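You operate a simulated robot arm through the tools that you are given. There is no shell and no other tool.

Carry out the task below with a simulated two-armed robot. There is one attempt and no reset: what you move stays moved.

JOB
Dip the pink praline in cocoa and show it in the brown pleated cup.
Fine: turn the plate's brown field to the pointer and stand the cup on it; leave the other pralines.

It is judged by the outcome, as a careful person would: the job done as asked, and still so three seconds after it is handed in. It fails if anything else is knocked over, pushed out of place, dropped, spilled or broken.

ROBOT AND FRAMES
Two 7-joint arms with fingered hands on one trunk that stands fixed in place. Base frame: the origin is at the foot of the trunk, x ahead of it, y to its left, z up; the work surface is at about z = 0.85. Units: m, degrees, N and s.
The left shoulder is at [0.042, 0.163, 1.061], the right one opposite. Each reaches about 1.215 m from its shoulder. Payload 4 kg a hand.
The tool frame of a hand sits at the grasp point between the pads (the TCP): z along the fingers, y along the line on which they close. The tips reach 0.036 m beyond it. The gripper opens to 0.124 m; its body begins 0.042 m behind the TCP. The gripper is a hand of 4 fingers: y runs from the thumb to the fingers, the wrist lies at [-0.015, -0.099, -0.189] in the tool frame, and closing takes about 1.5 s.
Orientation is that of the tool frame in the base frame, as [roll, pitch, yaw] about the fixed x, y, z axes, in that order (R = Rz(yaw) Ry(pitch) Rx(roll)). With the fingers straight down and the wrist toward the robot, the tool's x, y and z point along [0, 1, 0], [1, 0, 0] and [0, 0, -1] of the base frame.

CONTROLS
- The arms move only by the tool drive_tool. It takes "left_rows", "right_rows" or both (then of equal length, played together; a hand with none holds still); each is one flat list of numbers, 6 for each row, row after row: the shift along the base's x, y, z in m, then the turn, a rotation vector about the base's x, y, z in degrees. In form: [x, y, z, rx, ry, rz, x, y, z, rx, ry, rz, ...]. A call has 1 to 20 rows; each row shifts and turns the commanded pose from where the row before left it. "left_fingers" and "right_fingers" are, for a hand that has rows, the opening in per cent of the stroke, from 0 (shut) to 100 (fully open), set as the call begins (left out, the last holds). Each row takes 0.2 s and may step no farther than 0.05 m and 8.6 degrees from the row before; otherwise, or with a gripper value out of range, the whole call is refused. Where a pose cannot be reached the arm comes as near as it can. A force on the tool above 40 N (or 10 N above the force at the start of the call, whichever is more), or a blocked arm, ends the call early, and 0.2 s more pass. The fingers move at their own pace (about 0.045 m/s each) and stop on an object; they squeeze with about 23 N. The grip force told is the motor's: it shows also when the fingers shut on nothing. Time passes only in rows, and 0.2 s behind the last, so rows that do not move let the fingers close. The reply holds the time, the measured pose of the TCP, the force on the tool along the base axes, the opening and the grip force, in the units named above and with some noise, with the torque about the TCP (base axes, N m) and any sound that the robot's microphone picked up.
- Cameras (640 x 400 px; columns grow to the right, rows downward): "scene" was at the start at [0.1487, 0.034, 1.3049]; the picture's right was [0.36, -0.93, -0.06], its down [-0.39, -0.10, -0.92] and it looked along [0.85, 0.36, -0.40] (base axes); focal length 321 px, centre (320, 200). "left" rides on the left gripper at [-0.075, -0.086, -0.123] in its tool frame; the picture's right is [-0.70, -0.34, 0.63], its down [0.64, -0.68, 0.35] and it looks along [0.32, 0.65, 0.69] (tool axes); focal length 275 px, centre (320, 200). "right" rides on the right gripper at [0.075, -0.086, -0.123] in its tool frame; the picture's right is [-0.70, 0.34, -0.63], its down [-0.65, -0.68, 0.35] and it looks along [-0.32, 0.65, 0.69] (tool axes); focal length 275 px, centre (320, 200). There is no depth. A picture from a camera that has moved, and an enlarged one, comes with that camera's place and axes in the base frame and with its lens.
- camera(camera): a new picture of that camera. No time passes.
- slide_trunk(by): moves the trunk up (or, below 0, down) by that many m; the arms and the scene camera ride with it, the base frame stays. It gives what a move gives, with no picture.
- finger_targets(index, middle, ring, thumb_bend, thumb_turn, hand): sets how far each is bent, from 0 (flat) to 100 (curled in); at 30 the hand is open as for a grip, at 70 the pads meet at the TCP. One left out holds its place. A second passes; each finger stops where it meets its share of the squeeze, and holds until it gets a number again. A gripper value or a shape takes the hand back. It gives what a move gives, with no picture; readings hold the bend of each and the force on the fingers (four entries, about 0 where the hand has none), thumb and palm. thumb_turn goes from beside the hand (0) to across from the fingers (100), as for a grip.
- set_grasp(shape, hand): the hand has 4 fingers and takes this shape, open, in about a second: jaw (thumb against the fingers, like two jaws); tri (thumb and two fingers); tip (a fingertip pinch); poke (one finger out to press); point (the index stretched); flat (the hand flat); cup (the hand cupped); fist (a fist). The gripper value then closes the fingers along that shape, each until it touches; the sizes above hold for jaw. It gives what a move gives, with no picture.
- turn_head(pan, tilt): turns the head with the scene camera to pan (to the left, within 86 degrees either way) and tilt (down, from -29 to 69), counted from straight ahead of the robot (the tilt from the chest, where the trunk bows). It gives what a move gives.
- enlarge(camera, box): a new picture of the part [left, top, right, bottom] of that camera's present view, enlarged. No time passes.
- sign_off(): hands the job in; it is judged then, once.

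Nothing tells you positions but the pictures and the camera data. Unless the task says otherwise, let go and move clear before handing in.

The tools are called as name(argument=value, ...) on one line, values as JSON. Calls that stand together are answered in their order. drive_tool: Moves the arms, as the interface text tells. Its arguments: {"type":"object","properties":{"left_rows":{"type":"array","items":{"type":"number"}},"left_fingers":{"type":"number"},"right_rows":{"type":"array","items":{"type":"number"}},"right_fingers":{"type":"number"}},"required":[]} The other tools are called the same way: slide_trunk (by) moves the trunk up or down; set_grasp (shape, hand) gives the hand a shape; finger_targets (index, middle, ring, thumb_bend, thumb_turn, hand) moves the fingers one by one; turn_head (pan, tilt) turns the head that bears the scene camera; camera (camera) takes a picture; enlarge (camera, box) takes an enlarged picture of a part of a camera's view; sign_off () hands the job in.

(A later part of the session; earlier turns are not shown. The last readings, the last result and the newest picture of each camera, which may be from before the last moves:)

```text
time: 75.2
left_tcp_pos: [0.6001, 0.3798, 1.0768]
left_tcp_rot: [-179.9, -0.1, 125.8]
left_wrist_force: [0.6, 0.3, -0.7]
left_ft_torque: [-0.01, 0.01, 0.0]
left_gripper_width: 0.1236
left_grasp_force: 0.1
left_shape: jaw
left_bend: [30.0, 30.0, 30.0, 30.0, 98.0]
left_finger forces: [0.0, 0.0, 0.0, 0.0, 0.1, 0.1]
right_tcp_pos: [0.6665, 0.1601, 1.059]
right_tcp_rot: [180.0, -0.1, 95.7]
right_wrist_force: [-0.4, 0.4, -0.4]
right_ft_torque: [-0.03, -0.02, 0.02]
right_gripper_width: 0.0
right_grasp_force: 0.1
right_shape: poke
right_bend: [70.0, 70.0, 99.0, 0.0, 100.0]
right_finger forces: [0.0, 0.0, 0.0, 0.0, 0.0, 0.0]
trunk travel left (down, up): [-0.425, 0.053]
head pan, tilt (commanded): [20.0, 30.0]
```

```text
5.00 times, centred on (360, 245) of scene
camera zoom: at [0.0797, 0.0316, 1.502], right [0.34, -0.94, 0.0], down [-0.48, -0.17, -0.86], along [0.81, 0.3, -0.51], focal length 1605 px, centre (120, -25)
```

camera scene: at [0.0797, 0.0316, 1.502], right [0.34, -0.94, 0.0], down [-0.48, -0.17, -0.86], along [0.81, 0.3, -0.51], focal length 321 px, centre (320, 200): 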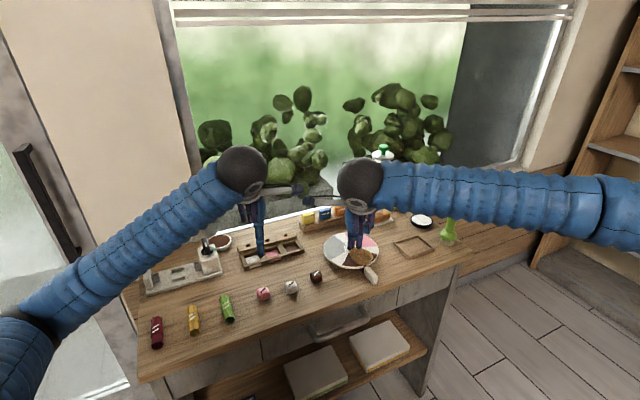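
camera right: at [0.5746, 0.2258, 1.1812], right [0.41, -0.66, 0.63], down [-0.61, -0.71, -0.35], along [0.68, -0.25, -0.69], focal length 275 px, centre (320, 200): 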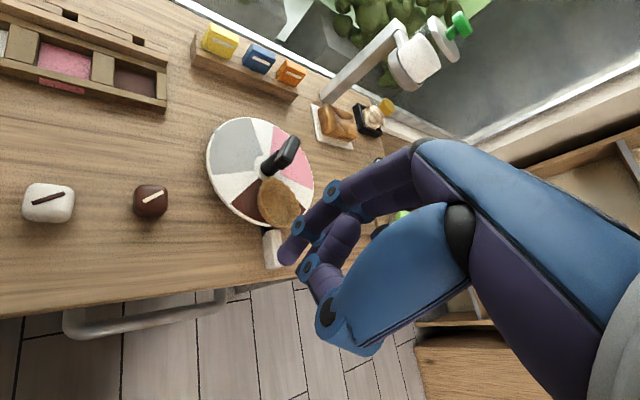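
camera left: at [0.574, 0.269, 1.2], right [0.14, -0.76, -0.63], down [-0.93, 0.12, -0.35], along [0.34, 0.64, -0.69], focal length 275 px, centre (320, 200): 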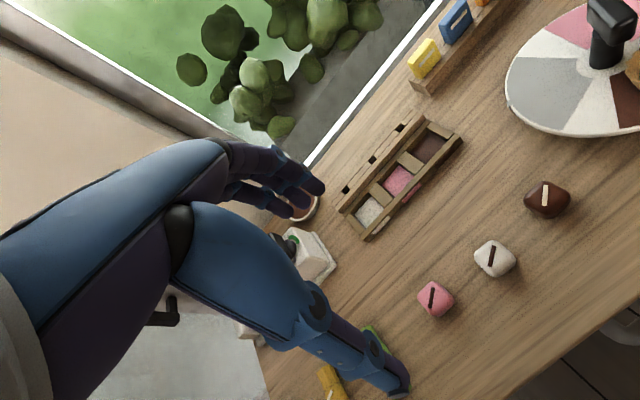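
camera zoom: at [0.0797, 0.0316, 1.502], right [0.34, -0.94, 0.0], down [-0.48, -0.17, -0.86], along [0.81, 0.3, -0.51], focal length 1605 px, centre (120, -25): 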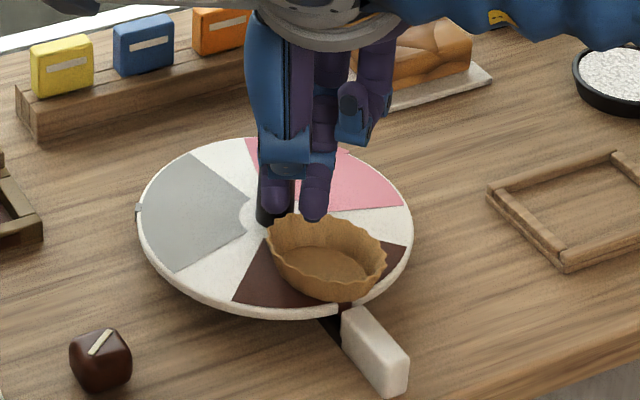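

The cup stands on the brown field; it has become somewhat oval from the grip but is upright and in place, so I'll leave it. The pralines may be soft too, so I'll grip the pink one more gently; first a close look at it.

drive_tool(right_rows=[0.01, -0.035, 0.02, 0, 0, 0, 0.01, -0.04, 0.015, 0, 0, 0, 0.01, -0.045, 0.01, 0, 0, 0, 0.01, -0.045, 0.01, 0, 0, 0, 0.01, -0.045, 0.01, 0, 0, 0, 0.01, -0.045, 0.01, 0, 0, 0, 0.01, -0.045, 0.01, 0, 0, 0, 0.01, -0.045, 0.01, 0, 0, 0])

enlarge(camera="left", box=[390, 220, 540, 330])

enlarge(camera="scene", box=[240, 265, 330, 310])

```text
time: 77.0
left_tcp_pos: [0.599, 0.3786, 1.0767]
left_tcp_rot: [-180.0, 0.0, 126.0]
left_wrist_force: [0.4, 0.7, -0.1]
left_ft_torque: [0.02, -0.01, 0.0]
left_gripper_width: 0.1236
left_grasp_force: 0.0
left_shape: jaw
left_bend: [30.0, 30.0, 30.0, 30.0, 98.0]
left_finger forces: [0.1, 0.0, 0.0, 0.0, 0.0, 0.0]
right_tcp_pos: [0.7467, -0.1867, 1.1533]
right_tcp_rot: [180.0, -0.1, 95.9]
right_wrist_force: [-1.0, 0.0, 1.0]
right_ft_torque: [0.0, 0.0, -0.01]
right_gripper_width: 0.0
right_grasp_force: 0.0
right_shape: poke
right_bend: [70.0, 70.0, 99.0, 0.0, 100.0]
right_finger forces: [0.0, 0.0, 0.0, 0.0, 0.0, 0.0]
trunk travel left (down, up): [-0.425, 0.053]
head pan, tilt (commanded): [20.0, 30.0]
```

```text
3.64 times, centred on (465, 275) of left
camera zoom: at [0.5734, 0.2674, 1.2007], right [0.14, -0.76, -0.63], down [-0.93, 0.12, -0.35], along [0.34, 0.64, -0.69], focal length 1001 px, centre (-207, -73)
```

zoom: 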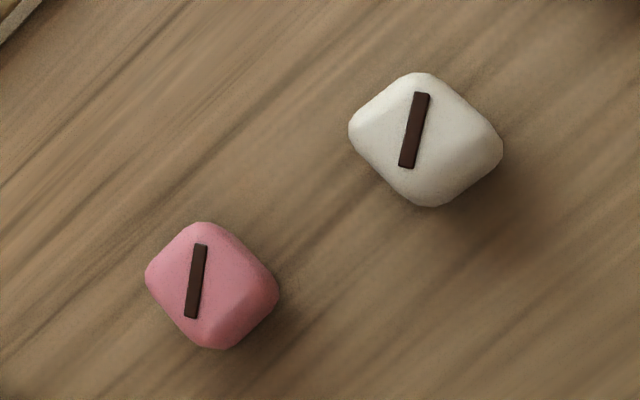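

```text
7.11 times, centred on (285, 288) of scene
camera zoom: at [0.0793, 0.0289, 1.5021], right [0.34, -0.94, 0.0], down [-0.48, -0.17, -0.86], along [0.81, 0.3, -0.51], focal length 2283 px, centre (569, -422)
```

zoom: 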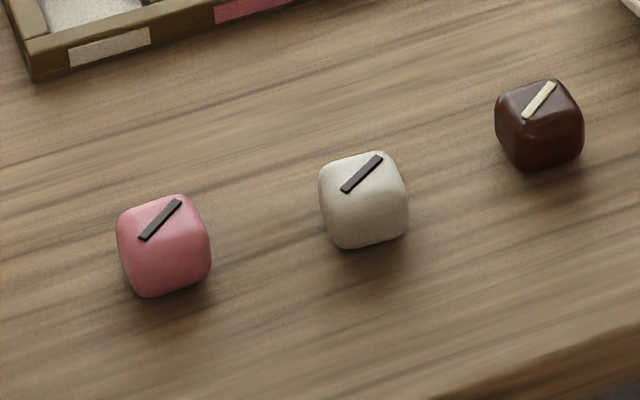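

I see the pink praline aligned with the table at about [0.593, 0.379], top near z = 0.872, so about 22 mm tall. I'll curl the ring finger out of the way, turn the hand to +45° across the praline's faces and centre over it.

drive_tool(left_rows=[-0.003, 0.0, -0.02, 0, 0, 4.5, -0.003, 0.0, -0.03, 0, 0, 4.5, 0, 0, -0.03, 0, 0, 0])

finger_targets(hand="left", index=35, middle=35, ring=99, thumb_bend=30, thumb_turn=100)

camera(camera="left")

enlarge(camera="scene", box=[220, 230, 320, 310])

```text
time: 77.8
left_tcp_pos: [0.5929, 0.379, 0.9978]
left_tcp_rot: [180.0, 0.0, 134.9]
left_wrist_force: [0.0, -0.1, 0.6]
left_ft_torque: [0.0, -0.01, -0.02]
left_gripper_width: 0.1233
left_grasp_force: 0.1
left_shape: jaw
left_bend: [30.0, 30.0, 30.0, 30.0, 98.0]
left_finger forces: [0.0, 0.1, 0.0, 0.0, 0.0, 0.1]
right_tcp_pos: [0.7464, -0.1849, 1.1532]
right_tcp_rot: [-179.9, -0.1, 95.7]
right_wrist_force: [-0.4, 0.0, 0.5]
right_ft_torque: [-0.01, 0.02, 0.04]
right_gripper_width: 0.0
right_grasp_force: 0.0
right_shape: poke
right_bend: [70.0, 70.0, 99.0, 0.0, 100.0]
right_finger forces: [0.0, 0.0, 0.0, 0.0, 0.0, 0.1]
trunk travel left (down, up): [-0.425, 0.053]
head pan, tilt (commanded): [20.0, 30.0]
```

```text
time: 78.8
left_tcp_pos: [0.5922, 0.3782, 0.9973]
left_tcp_rot: [180.0, 0.0, 134.9]
left_wrist_force: [-0.3, -0.4, 0.1]
left_ft_torque: [-0.01, -0.01, 0.03]
left_gripper_width: 0.1154
left_grasp_force: 0.0
left_shape: fingers
left_bend: [35.0, 35.0, 99.0, 30.0, 97.0]
left_finger forces: [0.0, 0.0, 0.0, 0.1, 0.0, 0.1]
right_tcp_pos: [0.7455, -0.1849, 1.1521]
right_tcp_rot: [-180.0, 0.0, 95.7]
right_wrist_force: [0.1, -0.8, 0.4]
right_ft_torque: [-0.04, 0.04, 0.0]
right_gripper_width: 0.0
right_grasp_force: 0.1
right_shape: poke
right_bend: [70.0, 70.0, 99.0, 0.0, 100.0]
right_finger forces: [0.1, 0.0, 0.0, 0.1, 0.0, 0.0]
trunk travel left (down, up): [-0.425, 0.053]
head pan, tilt (commanded): [20.0, 30.0]
```

```text
taken
camera left: at [0.5852, 0.2656, 1.1206], right [0.25, -0.73, -0.63], down [-0.94, -0.03, -0.35], along [0.24, 0.68, -0.69], focal length 275 px, centre (320, 200)
```

left: 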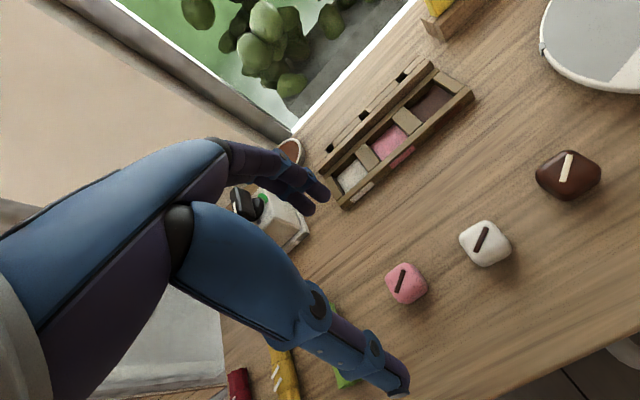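

```text
5.00 times, centred on (270, 270) of scene
camera zoom: at [0.0797, 0.0304, 1.502], right [0.34, -0.94, 0.0], down [-0.48, -0.17, -0.86], along [0.81, 0.3, -0.51], focal length 1605 px, centre (570, -150)
```

zoom: 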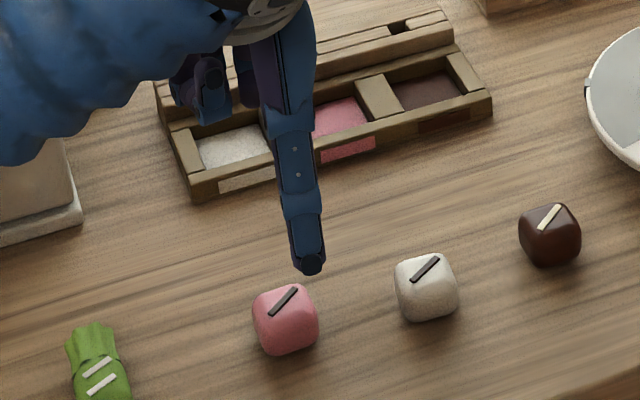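

enlarge(camera="left", box=[360, 240, 450, 330])

```text
4.44 times, centred on (405, 285) of left
camera zoom: at [0.5852, 0.2656, 1.1206], right [0.25, -0.73, -0.63], down [-0.94, -0.03, -0.35], along [0.24, 0.68, -0.69], focal length 1224 px, centre (-58, -178)
```

zoom: 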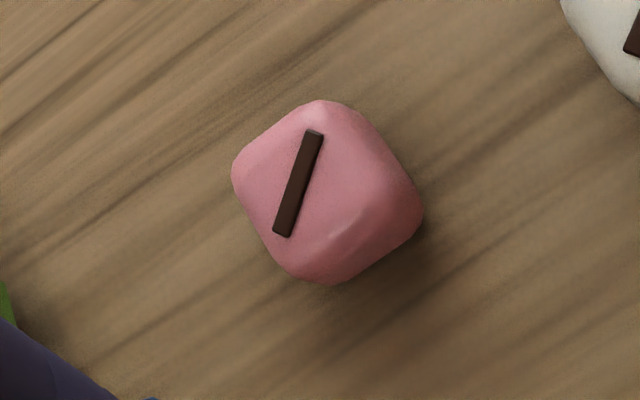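

drive_tool(left_rows=[0.0005, 0.0025, -0.03, 0, 0, 0, 0, 0, -0.03, 0, 0, 0, 0, 0, -0.022, 0, 0, 0])

camera(camera="left")

enlarge(camera="scene", box=[220, 230, 320, 310])

```text
time: 79.6
left_tcp_pos: [0.5937, 0.381, 0.9151]
left_tcp_rot: [-180.0, -0.1, 134.9]
left_wrist_force: [-0.7, -0.5, 0.0]
left_ft_torque: [0.0, -0.03, -0.04]
left_gripper_width: 0.1154
left_grasp_force: 0.1
left_shape: fingers
left_bend: [35.0, 35.0, 99.0, 30.0, 97.0]
left_finger forces: [0.0, 0.0, 0.0, 0.0, 0.0, 0.0]
right_tcp_pos: [0.7455, -0.1855, 1.1531]
right_tcp_rot: [179.9, 0.0, 95.8]
right_wrist_force: [0.4, -0.8, 0.3]
right_ft_torque: [-0.01, 0.04, 0.01]
right_gripper_width: 0.0
right_grasp_force: 0.1
right_shape: poke
right_bend: [70.0, 70.0, 99.0, 0.0, 100.0]
right_finger forces: [0.1, 0.0, 0.0, 0.0, 0.1, 0.0]
trunk travel left (down, up): [-0.425, 0.053]
head pan, tilt (commanded): [20.0, 30.0]
```

```text
taken
camera left: at [0.5851, 0.2684, 1.0384], right [0.25, -0.73, -0.63], down [-0.94, -0.03, -0.35], along [0.24, 0.68, -0.69], focal length 275 px, centre (320, 200)
```

left: 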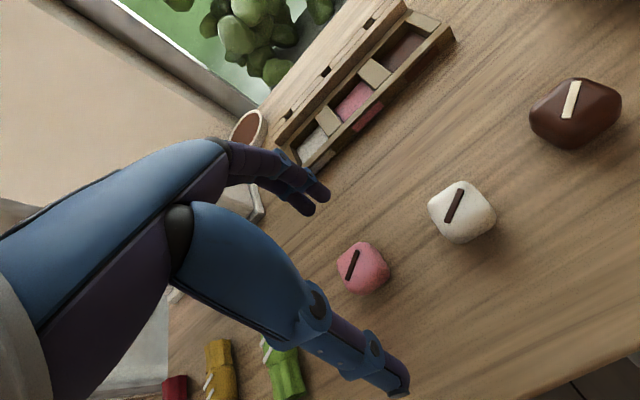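

```text
5.00 times, centred on (270, 270) of scene
camera zoom: at [0.0797, 0.0306, 1.502], right [0.34, -0.94, 0.0], down [-0.48, -0.17, -0.86], along [0.81, 0.3, -0.51], focal length 1605 px, centre (570, -150)
```

zoom: 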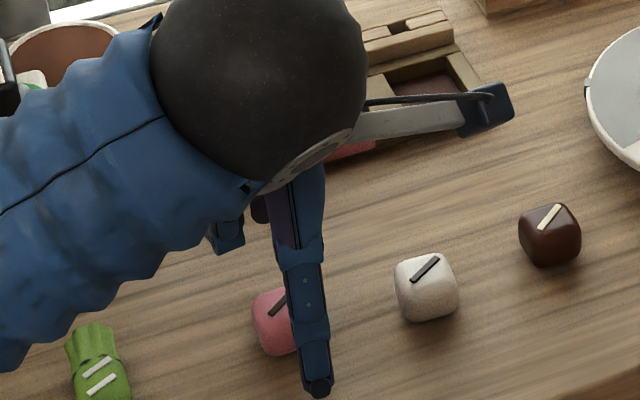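

camera(camera="scene")

enlarge(camera="left", box=[290, 180, 430, 400])

```text
taken
camera scene: at [0.0797, 0.0306, 1.502], right [0.34, -0.94, 0.0], down [-0.48, -0.17, -0.86], along [0.81, 0.3, -0.51], focal length 321 px, centre (320, 200)
```

scene: 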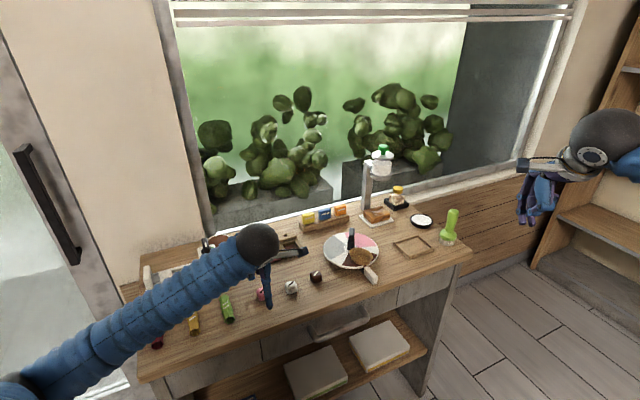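

```text
1.82 times, centred on (360, 290) of left
camera zoom: at [0.5851, 0.2684, 1.0384], right [0.25, -0.73, -0.63], down [-0.94, -0.03, -0.35], along [0.24, 0.68, -0.69], focal length 500 px, centre (247, 36)
```

zoom: 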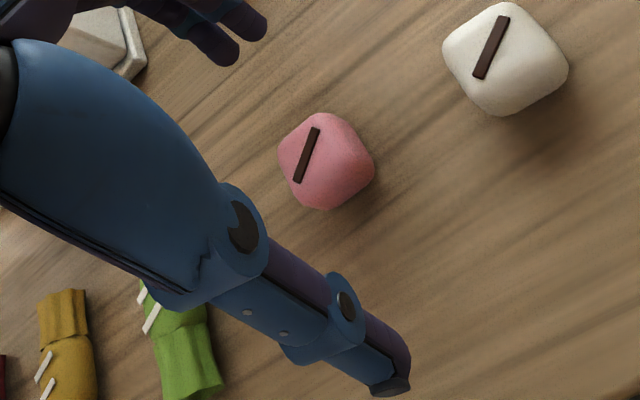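

The praline is centred between thumb and fingers. I'll descend the last bit and close in small steps while watching the forces.

drive_tool(left_rows=[0, 0, -0.008, 0, 0, 0, 0, 0, -0.008, 0, 0, 0])

finger_targets(hand="left", index=55, middle=55, thumb_bend=48)

camera(camera="left")

```text
time: 80.2
left_tcp_pos: [0.5929, 0.3801, 0.8987]
left_tcp_rot: [180.0, 0.0, 134.9]
left_wrist_force: [-0.6, 0.0, 0.4]
left_ft_torque: [-0.03, 0.0, 0.0]
left_gripper_width: 0.1157
left_grasp_force: 0.1
left_shape: fingers
left_bend: [35.0, 35.0, 99.0, 30.0, 97.0]
left_finger forces: [0.0, 0.0, 0.0, 0.1, 0.1, 0.0]
right_tcp_pos: [0.747, -0.1849, 1.1528]
right_tcp_rot: [-179.9, 0.0, 95.8]
right_wrist_force: [0.1, 0.0, 0.0]
right_ft_torque: [-0.02, -0.03, -0.02]
right_gripper_width: 0.0
right_grasp_force: 0.0
right_shape: poke
right_bend: [70.0, 70.0, 99.0, 0.0, 100.0]
right_finger forces: [0.0, 0.0, 0.1, 0.0, 0.0, 0.0]
trunk travel left (down, up): [-0.425, 0.053]
head pan, tilt (commanded): [20.0, 30.0]
```

```text
time: 81.2
left_tcp_pos: [0.5929, 0.3808, 0.8993]
left_tcp_rot: [-180.0, -0.1, 134.9]
left_wrist_force: [0.1, 0.5, 0.0]
left_ft_torque: [-0.02, -0.02, -0.02]
left_gripper_width: 0.0578
left_grasp_force: 0.2
left_shape: fingers
left_bend: [55.0, 55.0, 99.0, 48.0, 100.0]
left_finger forces: [0.0, 0.1, 0.0, 0.0, 0.1, 0.0]
right_tcp_pos: [0.7471, -0.1861, 1.1519]
right_tcp_rot: [179.9, 0.0, 95.8]
right_wrist_force: [-0.4, -0.1, -0.2]
right_ft_torque: [-0.02, 0.0, 0.0]
right_gripper_width: 0.0001
right_grasp_force: 0.1
right_shape: poke
right_bend: [70.0, 70.0, 99.0, 0.0, 100.0]
right_finger forces: [0.0, 0.1, 0.0, 0.1, 0.0, 0.0]
trunk travel left (down, up): [-0.425, 0.053]
head pan, tilt (commanded): [20.0, 30.0]
```

```text
taken
camera left: at [0.5853, 0.2683, 1.022], right [0.25, -0.73, -0.63], down [-0.94, -0.02, -0.35], along [0.24, 0.68, -0.69], focal length 275 px, centre (320, 200)
```

left: 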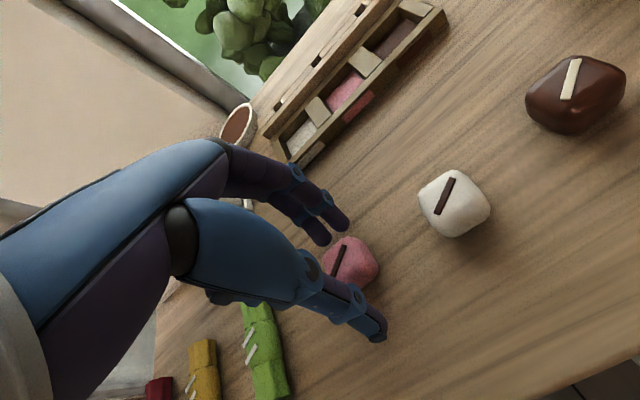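

finger_targets(hand="left", index=61, middle=61, thumb_bend=54)

enlarge(camera="left", box=[290, 180, 430, 370])

```text
time: 82.2
left_tcp_pos: [0.5936, 0.3813, 0.8982]
left_tcp_rot: [180.0, 0.0, 134.9]
left_wrist_force: [1.3, -0.2, 0.3]
left_ft_torque: [0.02, 0.02, -0.02]
left_gripper_width: 0.0391
left_grasp_force: 0.0
left_shape: fingers
left_bend: [61.0, 61.0, 99.0, 54.0, 100.0]
left_finger forces: [0.0, 0.0, 0.1, 0.1, 0.0, 0.0]
right_tcp_pos: [0.7465, -0.1849, 1.1528]
right_tcp_rot: [180.0, 0.0, 95.8]
right_wrist_force: [0.6, 0.2, 0.2]
right_ft_torque: [0.01, 0.02, 0.03]
right_gripper_width: 0.0001
right_grasp_force: 0.1
right_shape: poke
right_bend: [70.0, 70.0, 99.0, 0.0, 100.0]
right_finger forces: [0.1, 0.1, 0.0, 0.0, 0.0, 0.0]
trunk travel left (down, up): [-0.425, 0.053]
head pan, tilt (commanded): [20.0, 30.0]
```

```text
2.11 times, centred on (360, 275) of left
camera zoom: at [0.5853, 0.2683, 1.022], right [0.25, -0.73, -0.63], down [-0.94, -0.02, -0.35], along [0.24, 0.68, -0.69], focal length 580 px, centre (236, 42)
```

zoom: 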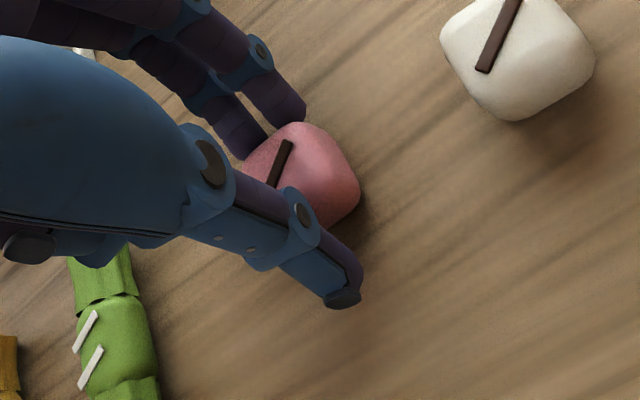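

finger_targets(hand="left", index=63, middle=63, thumb_bend=56)

finger_targets(hand="left", index=64, middle=64, thumb_bend=57)

enlarge(camera="left", box=[290, 180, 430, 370])

```text
time: 83.2
left_tcp_pos: [0.5938, 0.3813, 0.8993]
left_tcp_rot: [179.9, 0.0, 134.9]
left_wrist_force: [-0.3, -0.4, 0.2]
left_ft_torque: [0.04, -0.01, 0.0]
left_gripper_width: 0.0337
left_grasp_force: 0.3
left_shape: fingers
left_bend: [63.0, 63.0, 99.0, 56.0, 100.0]
left_finger forces: [0.2, 0.3, 0.0, 0.0, 0.3, 0.0]
right_tcp_pos: [0.7467, -0.185, 1.1526]
right_tcp_rot: [179.9, 0.0, 95.8]
right_wrist_force: [-0.9, -0.3, 0.2]
right_ft_torque: [0.01, -0.01, 0.02]
right_gripper_width: 0.0
right_grasp_force: 0.1
right_shape: poke
right_bend: [70.0, 70.0, 99.0, 0.0, 100.0]
right_finger forces: [0.0, 0.1, 0.0, 0.0, 0.1, 0.1]
trunk travel left (down, up): [-0.425, 0.053]
head pan, tilt (commanded): [20.0, 30.0]
```

```text
time: 84.2
left_tcp_pos: [0.5949, 0.3816, 0.8995]
left_tcp_rot: [180.0, -0.1, 134.9]
left_wrist_force: [-0.2, 0.8, 0.2]
left_ft_torque: [0.01, -0.01, 0.0]
left_gripper_width: 0.0329
left_grasp_force: 0.5
left_shape: fingers
left_bend: [63.0, 63.0, 99.0, 56.0, 100.0]
left_finger forces: [0.4, 0.4, 0.0, 0.0, 0.8, 0.0]
right_tcp_pos: [0.7463, -0.1853, 1.1536]
right_tcp_rot: [179.9, 0.1, 95.8]
right_wrist_force: [0.6, -0.1, -0.2]
right_ft_torque: [-0.01, 0.0, -0.03]
right_gripper_width: 0.0
right_grasp_force: 0.0
right_shape: poke
right_bend: [70.0, 70.0, 99.0, 0.0, 100.0]
right_finger forces: [0.0, 0.1, 0.1, 0.0, 0.0, 0.0]
trunk travel left (down, up): [-0.425, 0.053]
head pan, tilt (commanded): [20.0, 30.0]
```

```text
2.11 times, centred on (360, 275) of left
camera zoom: at [0.5853, 0.2683, 1.022], right [0.25, -0.73, -0.63], down [-0.94, -0.02, -0.35], along [0.24, 0.68, -0.69], focal length 580 px, centre (236, 42)
```

zoom: 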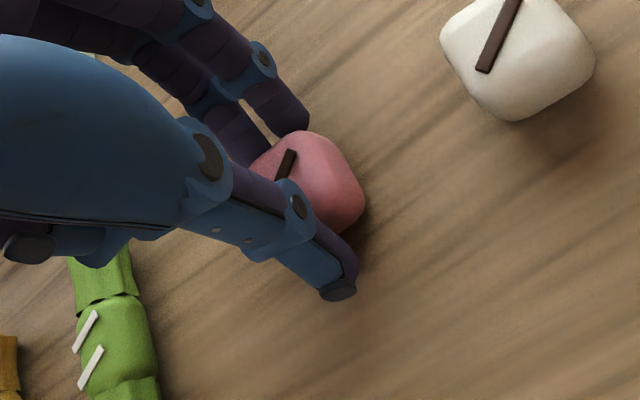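

Contact is made gently, about 0.5 N at 33 mm width. I'll tighten a little to get a secure but soft hold.

finger_targets(hand="left", index=68, middle=68, thumb_bend=61)

finger_targets(hand="left", index=72, middle=72, thumb_bend=65)

enlarge(camera="left", box=[290, 180, 430, 370])

```text
time: 85.2
left_tcp_pos: [0.5938, 0.3816, 0.8979]
left_tcp_rot: [-180.0, 0.0, 134.9]
left_wrist_force: [0.6, 0.2, -1.1]
left_ft_torque: [-0.01, -0.01, 0.03]
left_gripper_width: 0.0308
left_grasp_force: 5.4
left_shape: fingers
left_bend: [65.0, 65.0, 99.0, 59.0, 100.0]
left_finger forces: [2.8, 3.0, 0.0, 0.0, 5.6, 0.0]
right_tcp_pos: [0.7463, -0.1845, 1.1524]
right_tcp_rot: [180.0, -0.1, 95.8]
right_wrist_force: [-0.5, -0.5, -0.4]
right_ft_torque: [0.0, -0.01, -0.03]
right_gripper_width: 0.0001
right_grasp_force: 0.1
right_shape: poke
right_bend: [70.0, 70.0, 99.0, 0.0, 100.0]
right_finger forces: [0.0, 0.0, 0.0, 0.0, 0.0, 0.0]
trunk travel left (down, up): [-0.425, 0.053]
head pan, tilt (commanded): [20.0, 30.0]
```

```text
time: 86.2
left_tcp_pos: [0.5937, 0.382, 0.8994]
left_tcp_rot: [-180.0, 0.1, 135.0]
left_wrist_force: [0.4, 0.0, 0.1]
left_ft_torque: [-0.03, -0.01, 0.01]
left_gripper_width: 0.0294
left_grasp_force: 14.8
left_shape: fingers
left_bend: [65.0, 66.0, 99.0, 60.0, 100.0]
left_finger forces: [7.7, 7.2, 0.0, 0.0, 14.1, 0.0]
right_tcp_pos: [0.7466, -0.1852, 1.1528]
right_tcp_rot: [180.0, 0.0, 95.8]
right_wrist_force: [0.0, 0.7, 0.4]
right_ft_torque: [-0.03, -0.04, -0.05]
right_gripper_width: 0.0
right_grasp_force: 0.0
right_shape: poke
right_bend: [70.0, 70.0, 99.0, 0.0, 100.0]
right_finger forces: [0.1, 0.0, 0.1, 0.1, 0.1, 0.1]
trunk travel left (down, up): [-0.425, 0.053]
head pan, tilt (commanded): [20.0, 30.0]
```

```text
2.11 times, centred on (360, 275) of left
camera zoom: at [0.5853, 0.2683, 1.022], right [0.25, -0.73, -0.63], down [-0.94, -0.02, -0.35], along [0.24, 0.68, -0.69], focal length 580 px, centre (236, 42)
```

zoom: 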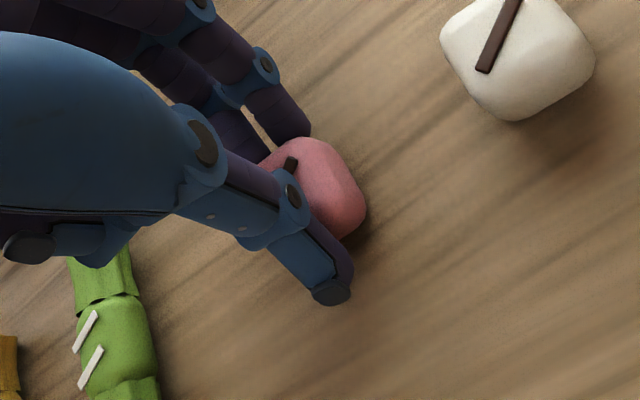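

That's a bit more than needed; I'll ease back to about 5–6 N and lift slightly to test the hold.

finger_targets(hand="left", index=69, middle=69, thumb_bend=62)

drive_tool(left_rows=[0, 0, 0.005, 0, 0, 0, 0, 0, 0.01, 0, 0, 0, 0, 0, 0.015, 0, 0, 0])

enlarge(camera="left", box=[290, 180, 430, 370])

enlarge(camera="scene", box=[230, 250, 310, 310])

```text
time: 87.2
left_tcp_pos: [0.5939, 0.3813, 0.8996]
left_tcp_rot: [180.0, 0.1, 134.9]
left_wrist_force: [0.1, -0.1, 0.5]
left_ft_torque: [-0.02, -0.01, 0.0]
left_gripper_width: 0.0303
left_grasp_force: 7.6
left_shape: fingers
left_bend: [66.0, 66.0, 99.0, 60.0, 100.0]
left_finger forces: [3.9, 4.0, 0.0, 0.0, 7.4, 0.1]
right_tcp_pos: [0.7458, -0.1857, 1.1537]
right_tcp_rot: [-179.9, 0.0, 95.8]
right_wrist_force: [0.8, -0.2, 1.0]
right_ft_torque: [-0.01, 0.0, 0.03]
right_gripper_width: 0.0
right_grasp_force: 0.1
right_shape: poke
right_bend: [70.0, 70.0, 99.0, 0.0, 100.0]
right_finger forces: [0.0, 0.1, 0.0, 0.0, 0.0, 0.0]
trunk travel left (down, up): [-0.425, 0.053]
head pan, tilt (commanded): [20.0, 30.0]
```

```text
time: 88.0
left_tcp_pos: [0.593, 0.3813, 0.9297]
left_tcp_rot: [-179.9, 0.0, 134.9]
left_wrist_force: [-0.1, 0.8, -0.3]
left_ft_torque: [0.0, -0.01, 0.04]
left_gripper_width: 0.0303
left_grasp_force: 6.7
left_shape: fingers
left_bend: [66.0, 66.0, 99.0, 60.0, 100.0]
left_finger forces: [3.7, 3.7, 0.0, 0.0, 6.9, 0.0]
right_tcp_pos: [0.7456, -0.1846, 1.1524]
right_tcp_rot: [-180.0, 0.0, 95.8]
right_wrist_force: [0.1, 0.1, -0.2]
right_ft_torque: [0.01, 0.0, -0.01]
right_gripper_width: 0.0
right_grasp_force: 0.0
right_shape: poke
right_bend: [70.0, 70.0, 99.0, 0.0, 100.0]
right_finger forces: [0.1, 0.0, 0.0, 0.0, 0.0, 0.1]
trunk travel left (down, up): [-0.425, 0.053]
head pan, tilt (commanded): [20.0, 30.0]
```

```text
2.11 times, centred on (360, 275) of left
camera zoom: at [0.5855, 0.2686, 1.0521], right [0.25, -0.73, -0.63], down [-0.94, -0.03, -0.35], along [0.24, 0.68, -0.69], focal length 580 px, centre (236, 42)
```

zoom: 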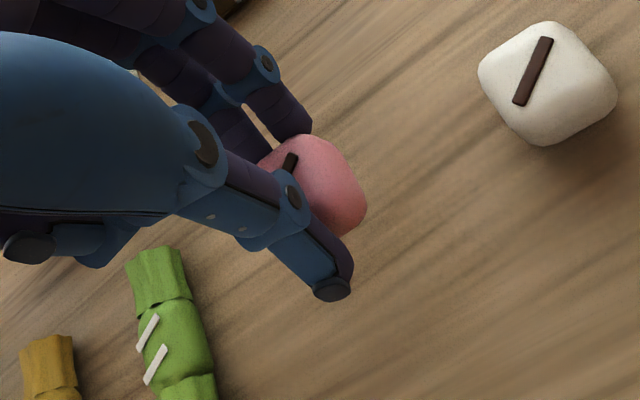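

```text
6.67 times, centred on (270, 280) of scene
camera zoom: at [0.0798, 0.0301, 1.502], right [0.34, -0.94, 0.0], down [-0.48, -0.17, -0.86], along [0.81, 0.3, -0.51], focal length 2140 px, centre (653, -333)
```

zoom: 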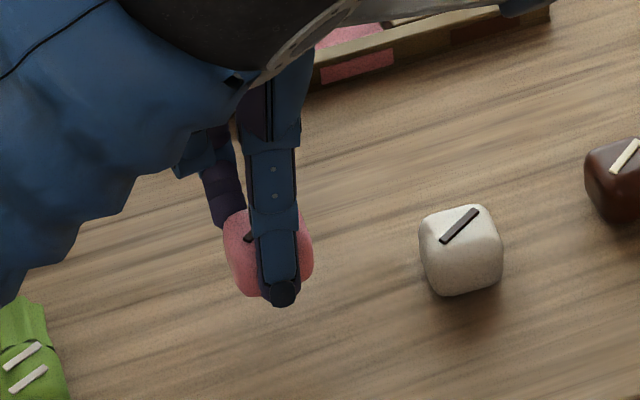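

The praline is held gently at about 7 N. I'll raise it and carry it over to the cocoa bowl, turning the wrist away from the knob machine.

drive_tool(left_rows=[0, 0, 0.035, 0, 0, 0, 0, 0, 0.04, 0, 0, 0, 0, 0, 0.04, 0, 0, 0, 0.018, 0.028, 0, 0, 0, 3, 0.018, 0.028, 0, 0, 0, 3, 0.018, 0.028, 0, 0, 0, 3, 0.018, 0.028, 0, 0, 0, 3, 0.018, 0.028, 0, 0, 0, 3, 0.018, 0.028, 0, 0, 0, 3, 0.018, 0.028, 0, 0, 0, 3, 0.018, 0.028, 0, 0, 0, 4])

camera(camera="left")

camera(camera="scene")

```text
time: 90.4
left_tcp_pos: [0.7392, 0.6069, 1.0438]
left_tcp_rot: [-180.0, -0.1, 160.1]
left_wrist_force: [-0.7, -0.5, -0.8]
left_ft_torque: [0.0, -0.02, -0.01]
left_gripper_width: 0.0303
left_grasp_force: 7.1
left_shape: fingers
left_bend: [66.0, 66.0, 99.0, 60.0, 100.0]
left_finger forces: [3.6, 3.8, 0.1, 0.1, 7.0, 0.0]
right_tcp_pos: [0.7475, -0.1849, 1.1525]
right_tcp_rot: [-179.8, -0.1, 95.7]
right_wrist_force: [-0.2, -0.6, 0.5]
right_ft_torque: [0.03, -0.01, 0.01]
right_gripper_width: 0.0001
right_grasp_force: 0.0
right_shape: poke
right_bend: [70.0, 70.0, 99.0, 0.0, 100.0]
right_finger forces: [0.0, 0.0, 0.1, 0.0, 0.1, 0.1]
trunk travel left (down, up): [-0.425, 0.053]
head pan, tilt (commanded): [20.0, 30.0]
```

```text
taken
camera left: at [0.7798, 0.5009, 1.1671], right [0.54, -0.55, -0.63], down [-0.84, -0.42, -0.35], along [-0.07, 0.72, -0.69], focal length 275 px, centre (320, 200)
```

left: 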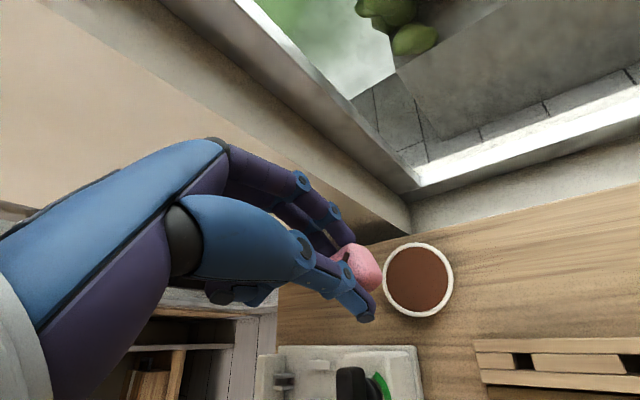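

```text
taken
camera scene: at [0.0806, 0.0304, 1.5019], right [0.34, -0.94, 0.0], down [-0.48, -0.17, -0.86], along [0.81, 0.3, -0.51], focal length 321 px, centre (320, 200)
```

scene: 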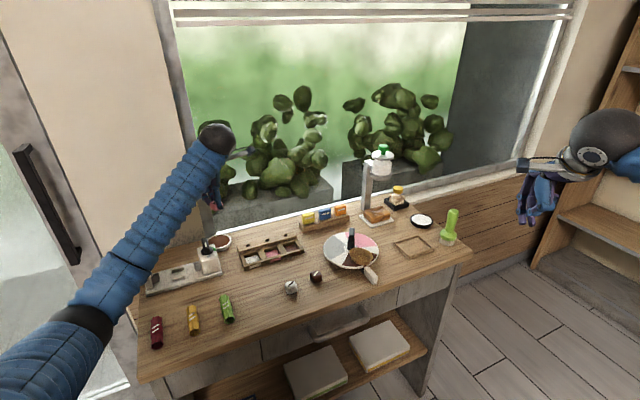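

enlarge(camera="left", box=[330, 220, 480, 340])

enlarge(camera="scene", box=[190, 220, 250, 265])

```text
3.33 times, centred on (405, 280) of left
camera zoom: at [0.7798, 0.5009, 1.1671], right [0.54, -0.55, -0.63], down [-0.84, -0.42, -0.35], along [-0.07, 0.72, -0.69], focal length 918 px, centre (37, -67)
```

zoom: 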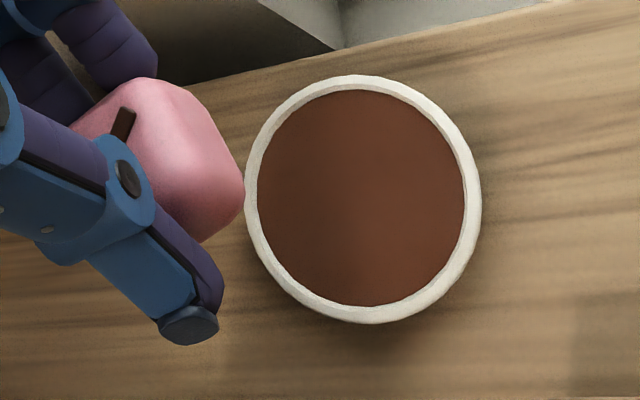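

```text
8.89 times, centred on (220, 242) of scene
camera zoom: at [0.0806, 0.0304, 1.5019], right [0.34, -0.94, 0.0], down [-0.48, -0.17, -0.86], along [0.81, 0.3, -0.51], focal length 2854 px, centre (1209, -178)
```

zoom: 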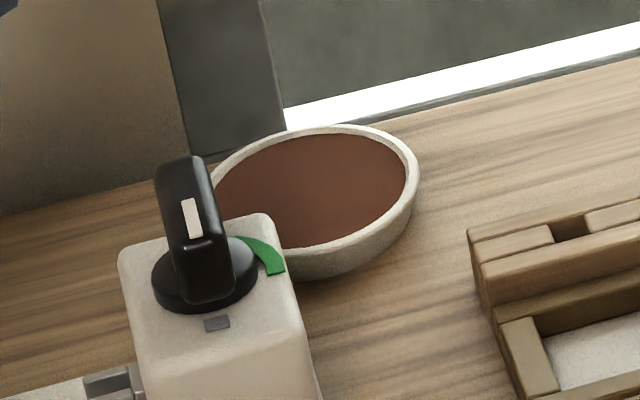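

I see the cocoa nearly level with the bowl's rim (z ≈ 0.863), bowl centred at about [0.742, 0.619], and a wall only about 5.7 cm behind it. To keep the knuckles off the wall I'll back away, turn the hand so the fingers point along +x, then approach the bowl.

drive_tool(left_rows=[-0.02, -0.021, 0.01, 0, 0, 0, -0.02, -0.021, 0.01, 0, 0, 0, 0, 0, 0, 0, 0, -8, 0, 0, 0, 0, 0, -8, 0, 0, 0, 0, 0, -8, 0, 0, 0, 0, 0, -8, 0, 0, 0, 0, 0, -8, 0, 0, 0, 0, 0, -8, 0, 0, 0, 0, 0, -8, 0, 0, 0, 0, 0, -8, 0, 0, 0, 0, 0, -8, 0, 0, 0, 0, 0, -8, 0, 0, 0, 0, 0, -5])

camera(camera="left")

camera(camera="scene")

```text
time: 93.2
left_tcp_pos: [0.6995, 0.5644, 1.064]
left_tcp_rot: [-180.0, -0.1, 74.8]
left_wrist_force: [-0.2, -0.1, -0.7]
left_ft_torque: [0.02, 0.02, -0.03]
left_gripper_width: 0.03
left_grasp_force: 7.3
left_shape: fingers
left_bend: [66.0, 66.0, 99.0, 60.0, 100.0]
left_finger forces: [3.6, 3.7, 0.0, 0.0, 6.8, 0.0]
right_tcp_pos: [0.7468, -0.1852, 1.153]
right_tcp_rot: [-179.9, 0.0, 95.8]
right_wrist_force: [-0.8, 0.0, -0.1]
right_ft_torque: [0.04, 0.0, 0.01]
right_gripper_width: 0.0
right_grasp_force: 0.0
right_shape: poke
right_bend: [70.0, 70.0, 99.0, 0.0, 100.0]
right_finger forces: [0.0, 0.0, 0.0, 0.0, 0.0, 0.1]
trunk travel left (down, up): [-0.425, 0.053]
head pan, tilt (commanded): [20.0, 30.0]
```

```text
taken
camera left: at [0.5955, 0.5143, 1.1873], right [-0.51, -0.58, -0.63], down [-0.49, 0.8, -0.35], along [0.71, 0.13, -0.69], focal length 275 px, centre (320, 200)
```

left: 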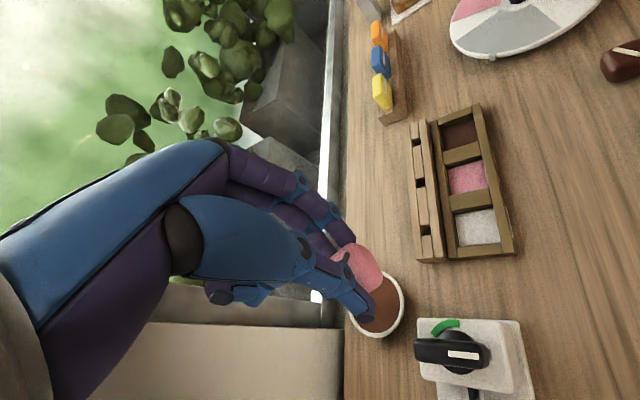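

```text
taken
camera scene: at [0.0798, 0.0306, 1.502], right [0.34, -0.94, 0.0], down [-0.48, -0.17, -0.86], along [0.81, 0.3, -0.51], focal length 321 px, centre (320, 200)
```

scene: 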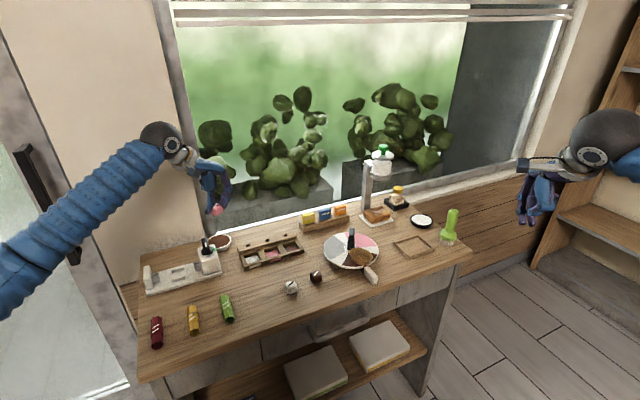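

drive_tool(left_rows=[0.0142, 0.018, -0.025, 0, 0, 0, 0.0142, 0.018, -0.025, 0, 0, 0, 0.0142, 0.018, -0.03, 0, 0, 0])

camera(camera="left")

enlarge(camera="scene", box=[150, 150, 270, 270])

```text
time: 94.0
left_tcp_pos: [0.7414, 0.6183, 0.9831]
left_tcp_rot: [180.0, 0.0, 75.0]
left_wrist_force: [0.3, -0.1, -0.6]
left_ft_torque: [-0.04, -0.04, -0.01]
left_gripper_width: 0.0299
left_grasp_force: 7.0
left_shape: fingers
left_bend: [66.0, 66.0, 99.0, 60.0, 100.0]
left_finger forces: [3.7, 3.7, 0.1, 0.0, 6.9, 0.1]
right_tcp_pos: [0.7472, -0.1844, 1.1522]
right_tcp_rot: [-179.9, 0.0, 95.9]
right_wrist_force: [0.5, -0.1, 0.1]
right_ft_torque: [-0.03, 0.0, 0.01]
right_gripper_width: 0.0001
right_grasp_force: 0.0
right_shape: poke
right_bend: [70.0, 70.0, 99.0, 0.0, 100.0]
right_finger forces: [0.1, 0.0, 0.0, 0.0, 0.0, 0.0]
trunk travel left (down, up): [-0.425, 0.053]
head pan, tilt (commanded): [20.0, 30.0]
```

```text
taken
camera left: at [0.6382, 0.5686, 1.1064], right [-0.51, -0.58, -0.63], down [-0.49, 0.8, -0.35], along [0.71, 0.14, -0.69], focal length 275 px, centre (320, 200)
```

left: 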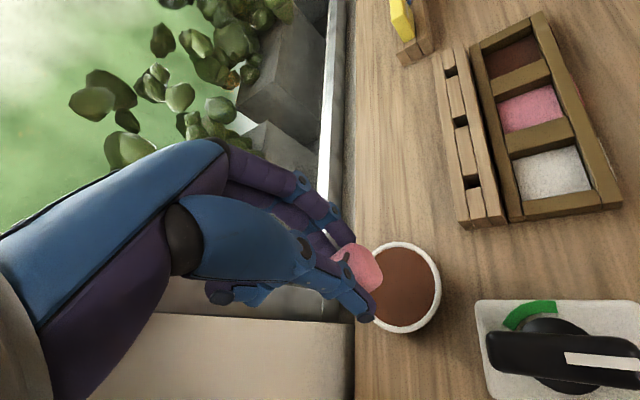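

```text
3.33 times, centred on (210, 210) of scene
camera zoom: at [0.0805, 0.0311, 1.5019], right [0.34, -0.94, 0.0], down [-0.48, -0.17, -0.86], along [0.81, 0.3, -0.51], focal length 1070 px, centre (687, 167)
```

zoom: 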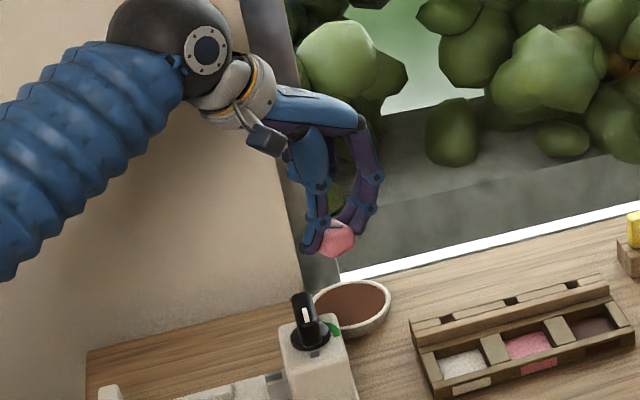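

enlarge(camera="left", box=[310, 210, 470, 350])

enlarge(camera="scene", box=[190, 195, 250, 265])

```text
2.86 times, centred on (390, 280) of left
camera zoom: at [0.6382, 0.5686, 1.1064], right [-0.51, -0.58, -0.63], down [-0.49, 0.8, -0.35], along [0.71, 0.14, -0.69], focal length 786 px, centre (120, -29)
```

zoom: 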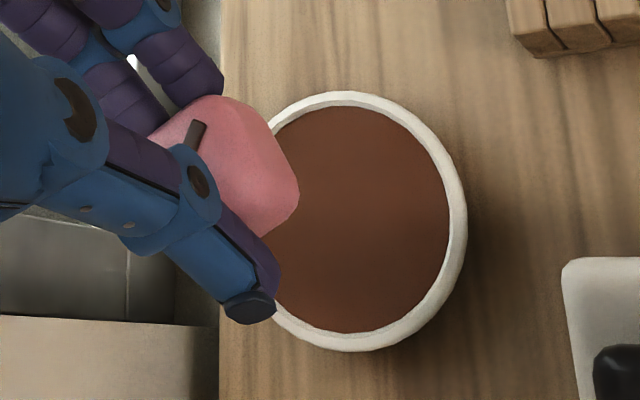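

```text
5.71 times, centred on (220, 230) of scene
camera zoom: at [0.0805, 0.0311, 1.5019], right [0.34, -0.94, 0.0], down [-0.48, -0.17, -0.86], along [0.81, 0.3, -0.51], focal length 1834 px, centre (891, 29)
```

zoom: 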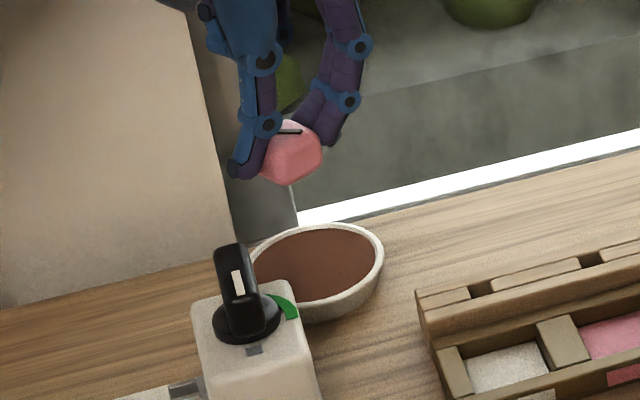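

drive_tool(left_rows=[0, 0, 0, 0, 0, -7.5, 0.0015, 0.004, 0, 0, 0, -7.5, 0, 0.004, -0.02, 0, 0, 0, 0, 0, -0.02, 0, 0, 0])

enlarge(camera="left", box=[310, 210, 470, 350])

enlarge(camera="scene", box=[190, 195, 250, 265])

```text
time: 95.0
left_tcp_pos: [0.7421, 0.626, 0.9427]
left_tcp_rot: [-179.9, 0.0, 59.9]
left_wrist_force: [1.0, -0.4, -0.5]
left_ft_torque: [0.01, 0.0, -0.01]
left_gripper_width: 0.0302
left_grasp_force: 7.4
left_shape: fingers
left_bend: [66.0, 66.0, 99.0, 60.0, 100.0]
left_finger forces: [3.7, 3.8, 0.0, 0.0, 7.0, 0.2]
right_tcp_pos: [0.7468, -0.185, 1.1523]
right_tcp_rot: [-179.9, 0.0, 95.7]
right_wrist_force: [0.0, -0.4, -0.3]
right_ft_torque: [0.02, 0.01, -0.03]
right_gripper_width: 0.0
right_grasp_force: 0.1
right_shape: poke
right_bend: [70.0, 70.0, 99.0, 0.0, 100.0]
right_finger forces: [0.1, 0.1, 0.1, 0.1, 0.0, 0.0]
trunk travel left (down, up): [-0.425, 0.053]
head pan, tilt (commanded): [20.0, 30.0]
```

```text
2.86 times, centred on (390, 280) of left
camera zoom: at [0.6302, 0.6042, 1.067], right [-0.64, -0.43, -0.63], down [-0.27, 0.9, -0.35], along [0.72, -0.05, -0.69], focal length 786 px, centre (120, -29)
```

zoom: 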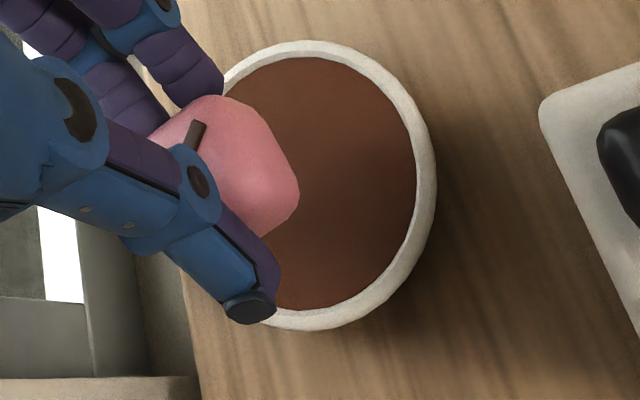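

```text
5.71 times, centred on (220, 230) of scene
camera zoom: at [0.0802, 0.0307, 1.5019], right [0.34, -0.94, 0.0], down [-0.48, -0.17, -0.86], along [0.81, 0.3, -0.51], focal length 1834 px, centre (891, 29)
```

zoom: 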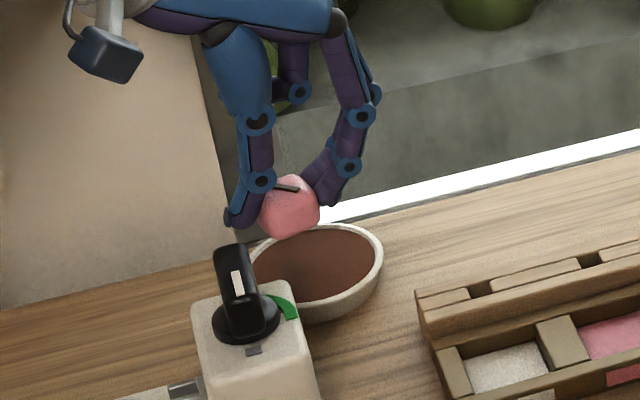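

The praline hangs almost centred over the cocoa. I'll nudge it by a few millimetres and lower it slowly into the cocoa, watching the force.

drive_tool(left_rows=[0.003, -0.003, -0.012, 0, 0, 0, 0, 0, -0.012, 0, 0, 0, 0, 0, -0.005, 0, 0, 0])

enlarge(camera="left", box=[310, 190, 470, 330])

enlarge(camera="scene", box=[190, 205, 250, 265])

```text
time: 95.8
left_tcp_pos: [0.7461, 0.6228, 0.9144]
left_tcp_rot: [180.0, 0.0, 59.9]
left_wrist_force: [1.2, -0.3, 0.2]
left_ft_torque: [-0.01, -0.02, -0.02]
left_gripper_width: 0.0303
left_grasp_force: 7.0
left_shape: fingers
left_bend: [66.0, 66.0, 99.0, 60.0, 100.0]
left_finger forces: [3.6, 3.9, 0.0, 0.0, 6.9, 0.0]
right_tcp_pos: [0.7467, -0.1851, 1.153]
right_tcp_rot: [-180.0, 0.0, 95.8]
right_wrist_force: [0.5, -0.3, 0.3]
right_ft_torque: [0.01, 0.0, -0.02]
right_gripper_width: 0.0
right_grasp_force: 0.0
right_shape: poke
right_bend: [70.0, 70.0, 99.0, 0.0, 100.0]
right_finger forces: [0.0, 0.0, 0.1, 0.0, 0.1, 0.0]
trunk travel left (down, up): [-0.425, 0.053]
head pan, tilt (commanded): [20.0, 30.0]
```

```text
2.86 times, centred on (390, 260) of left
camera zoom: at [0.633, 0.6012, 1.0384], right [-0.64, -0.43, -0.63], down [-0.27, 0.9, -0.35], along [0.72, -0.05, -0.69], focal length 786 px, centre (120, 29)
```

zoom: 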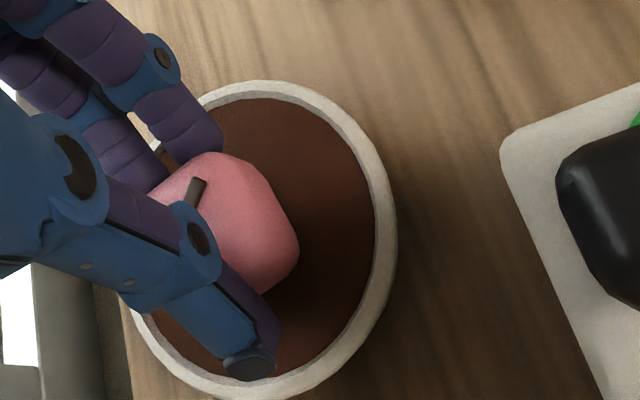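

```text
6.67 times, centred on (220, 235) of scene
camera zoom: at [0.0798, 0.0305, 1.502], right [0.34, -0.94, 0.0], down [-0.48, -0.17, -0.86], along [0.81, 0.3, -0.51], focal length 2140 px, centre (987, -33)
```

zoom: 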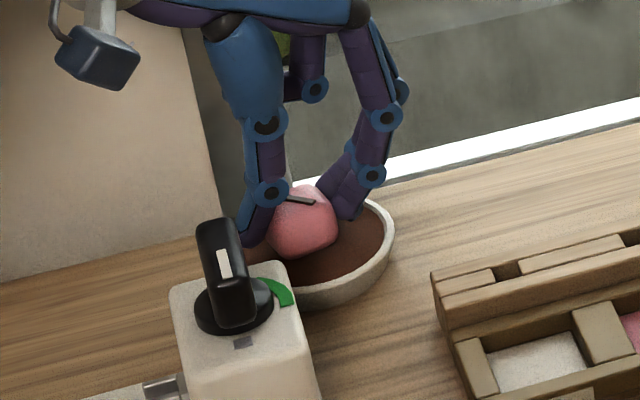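

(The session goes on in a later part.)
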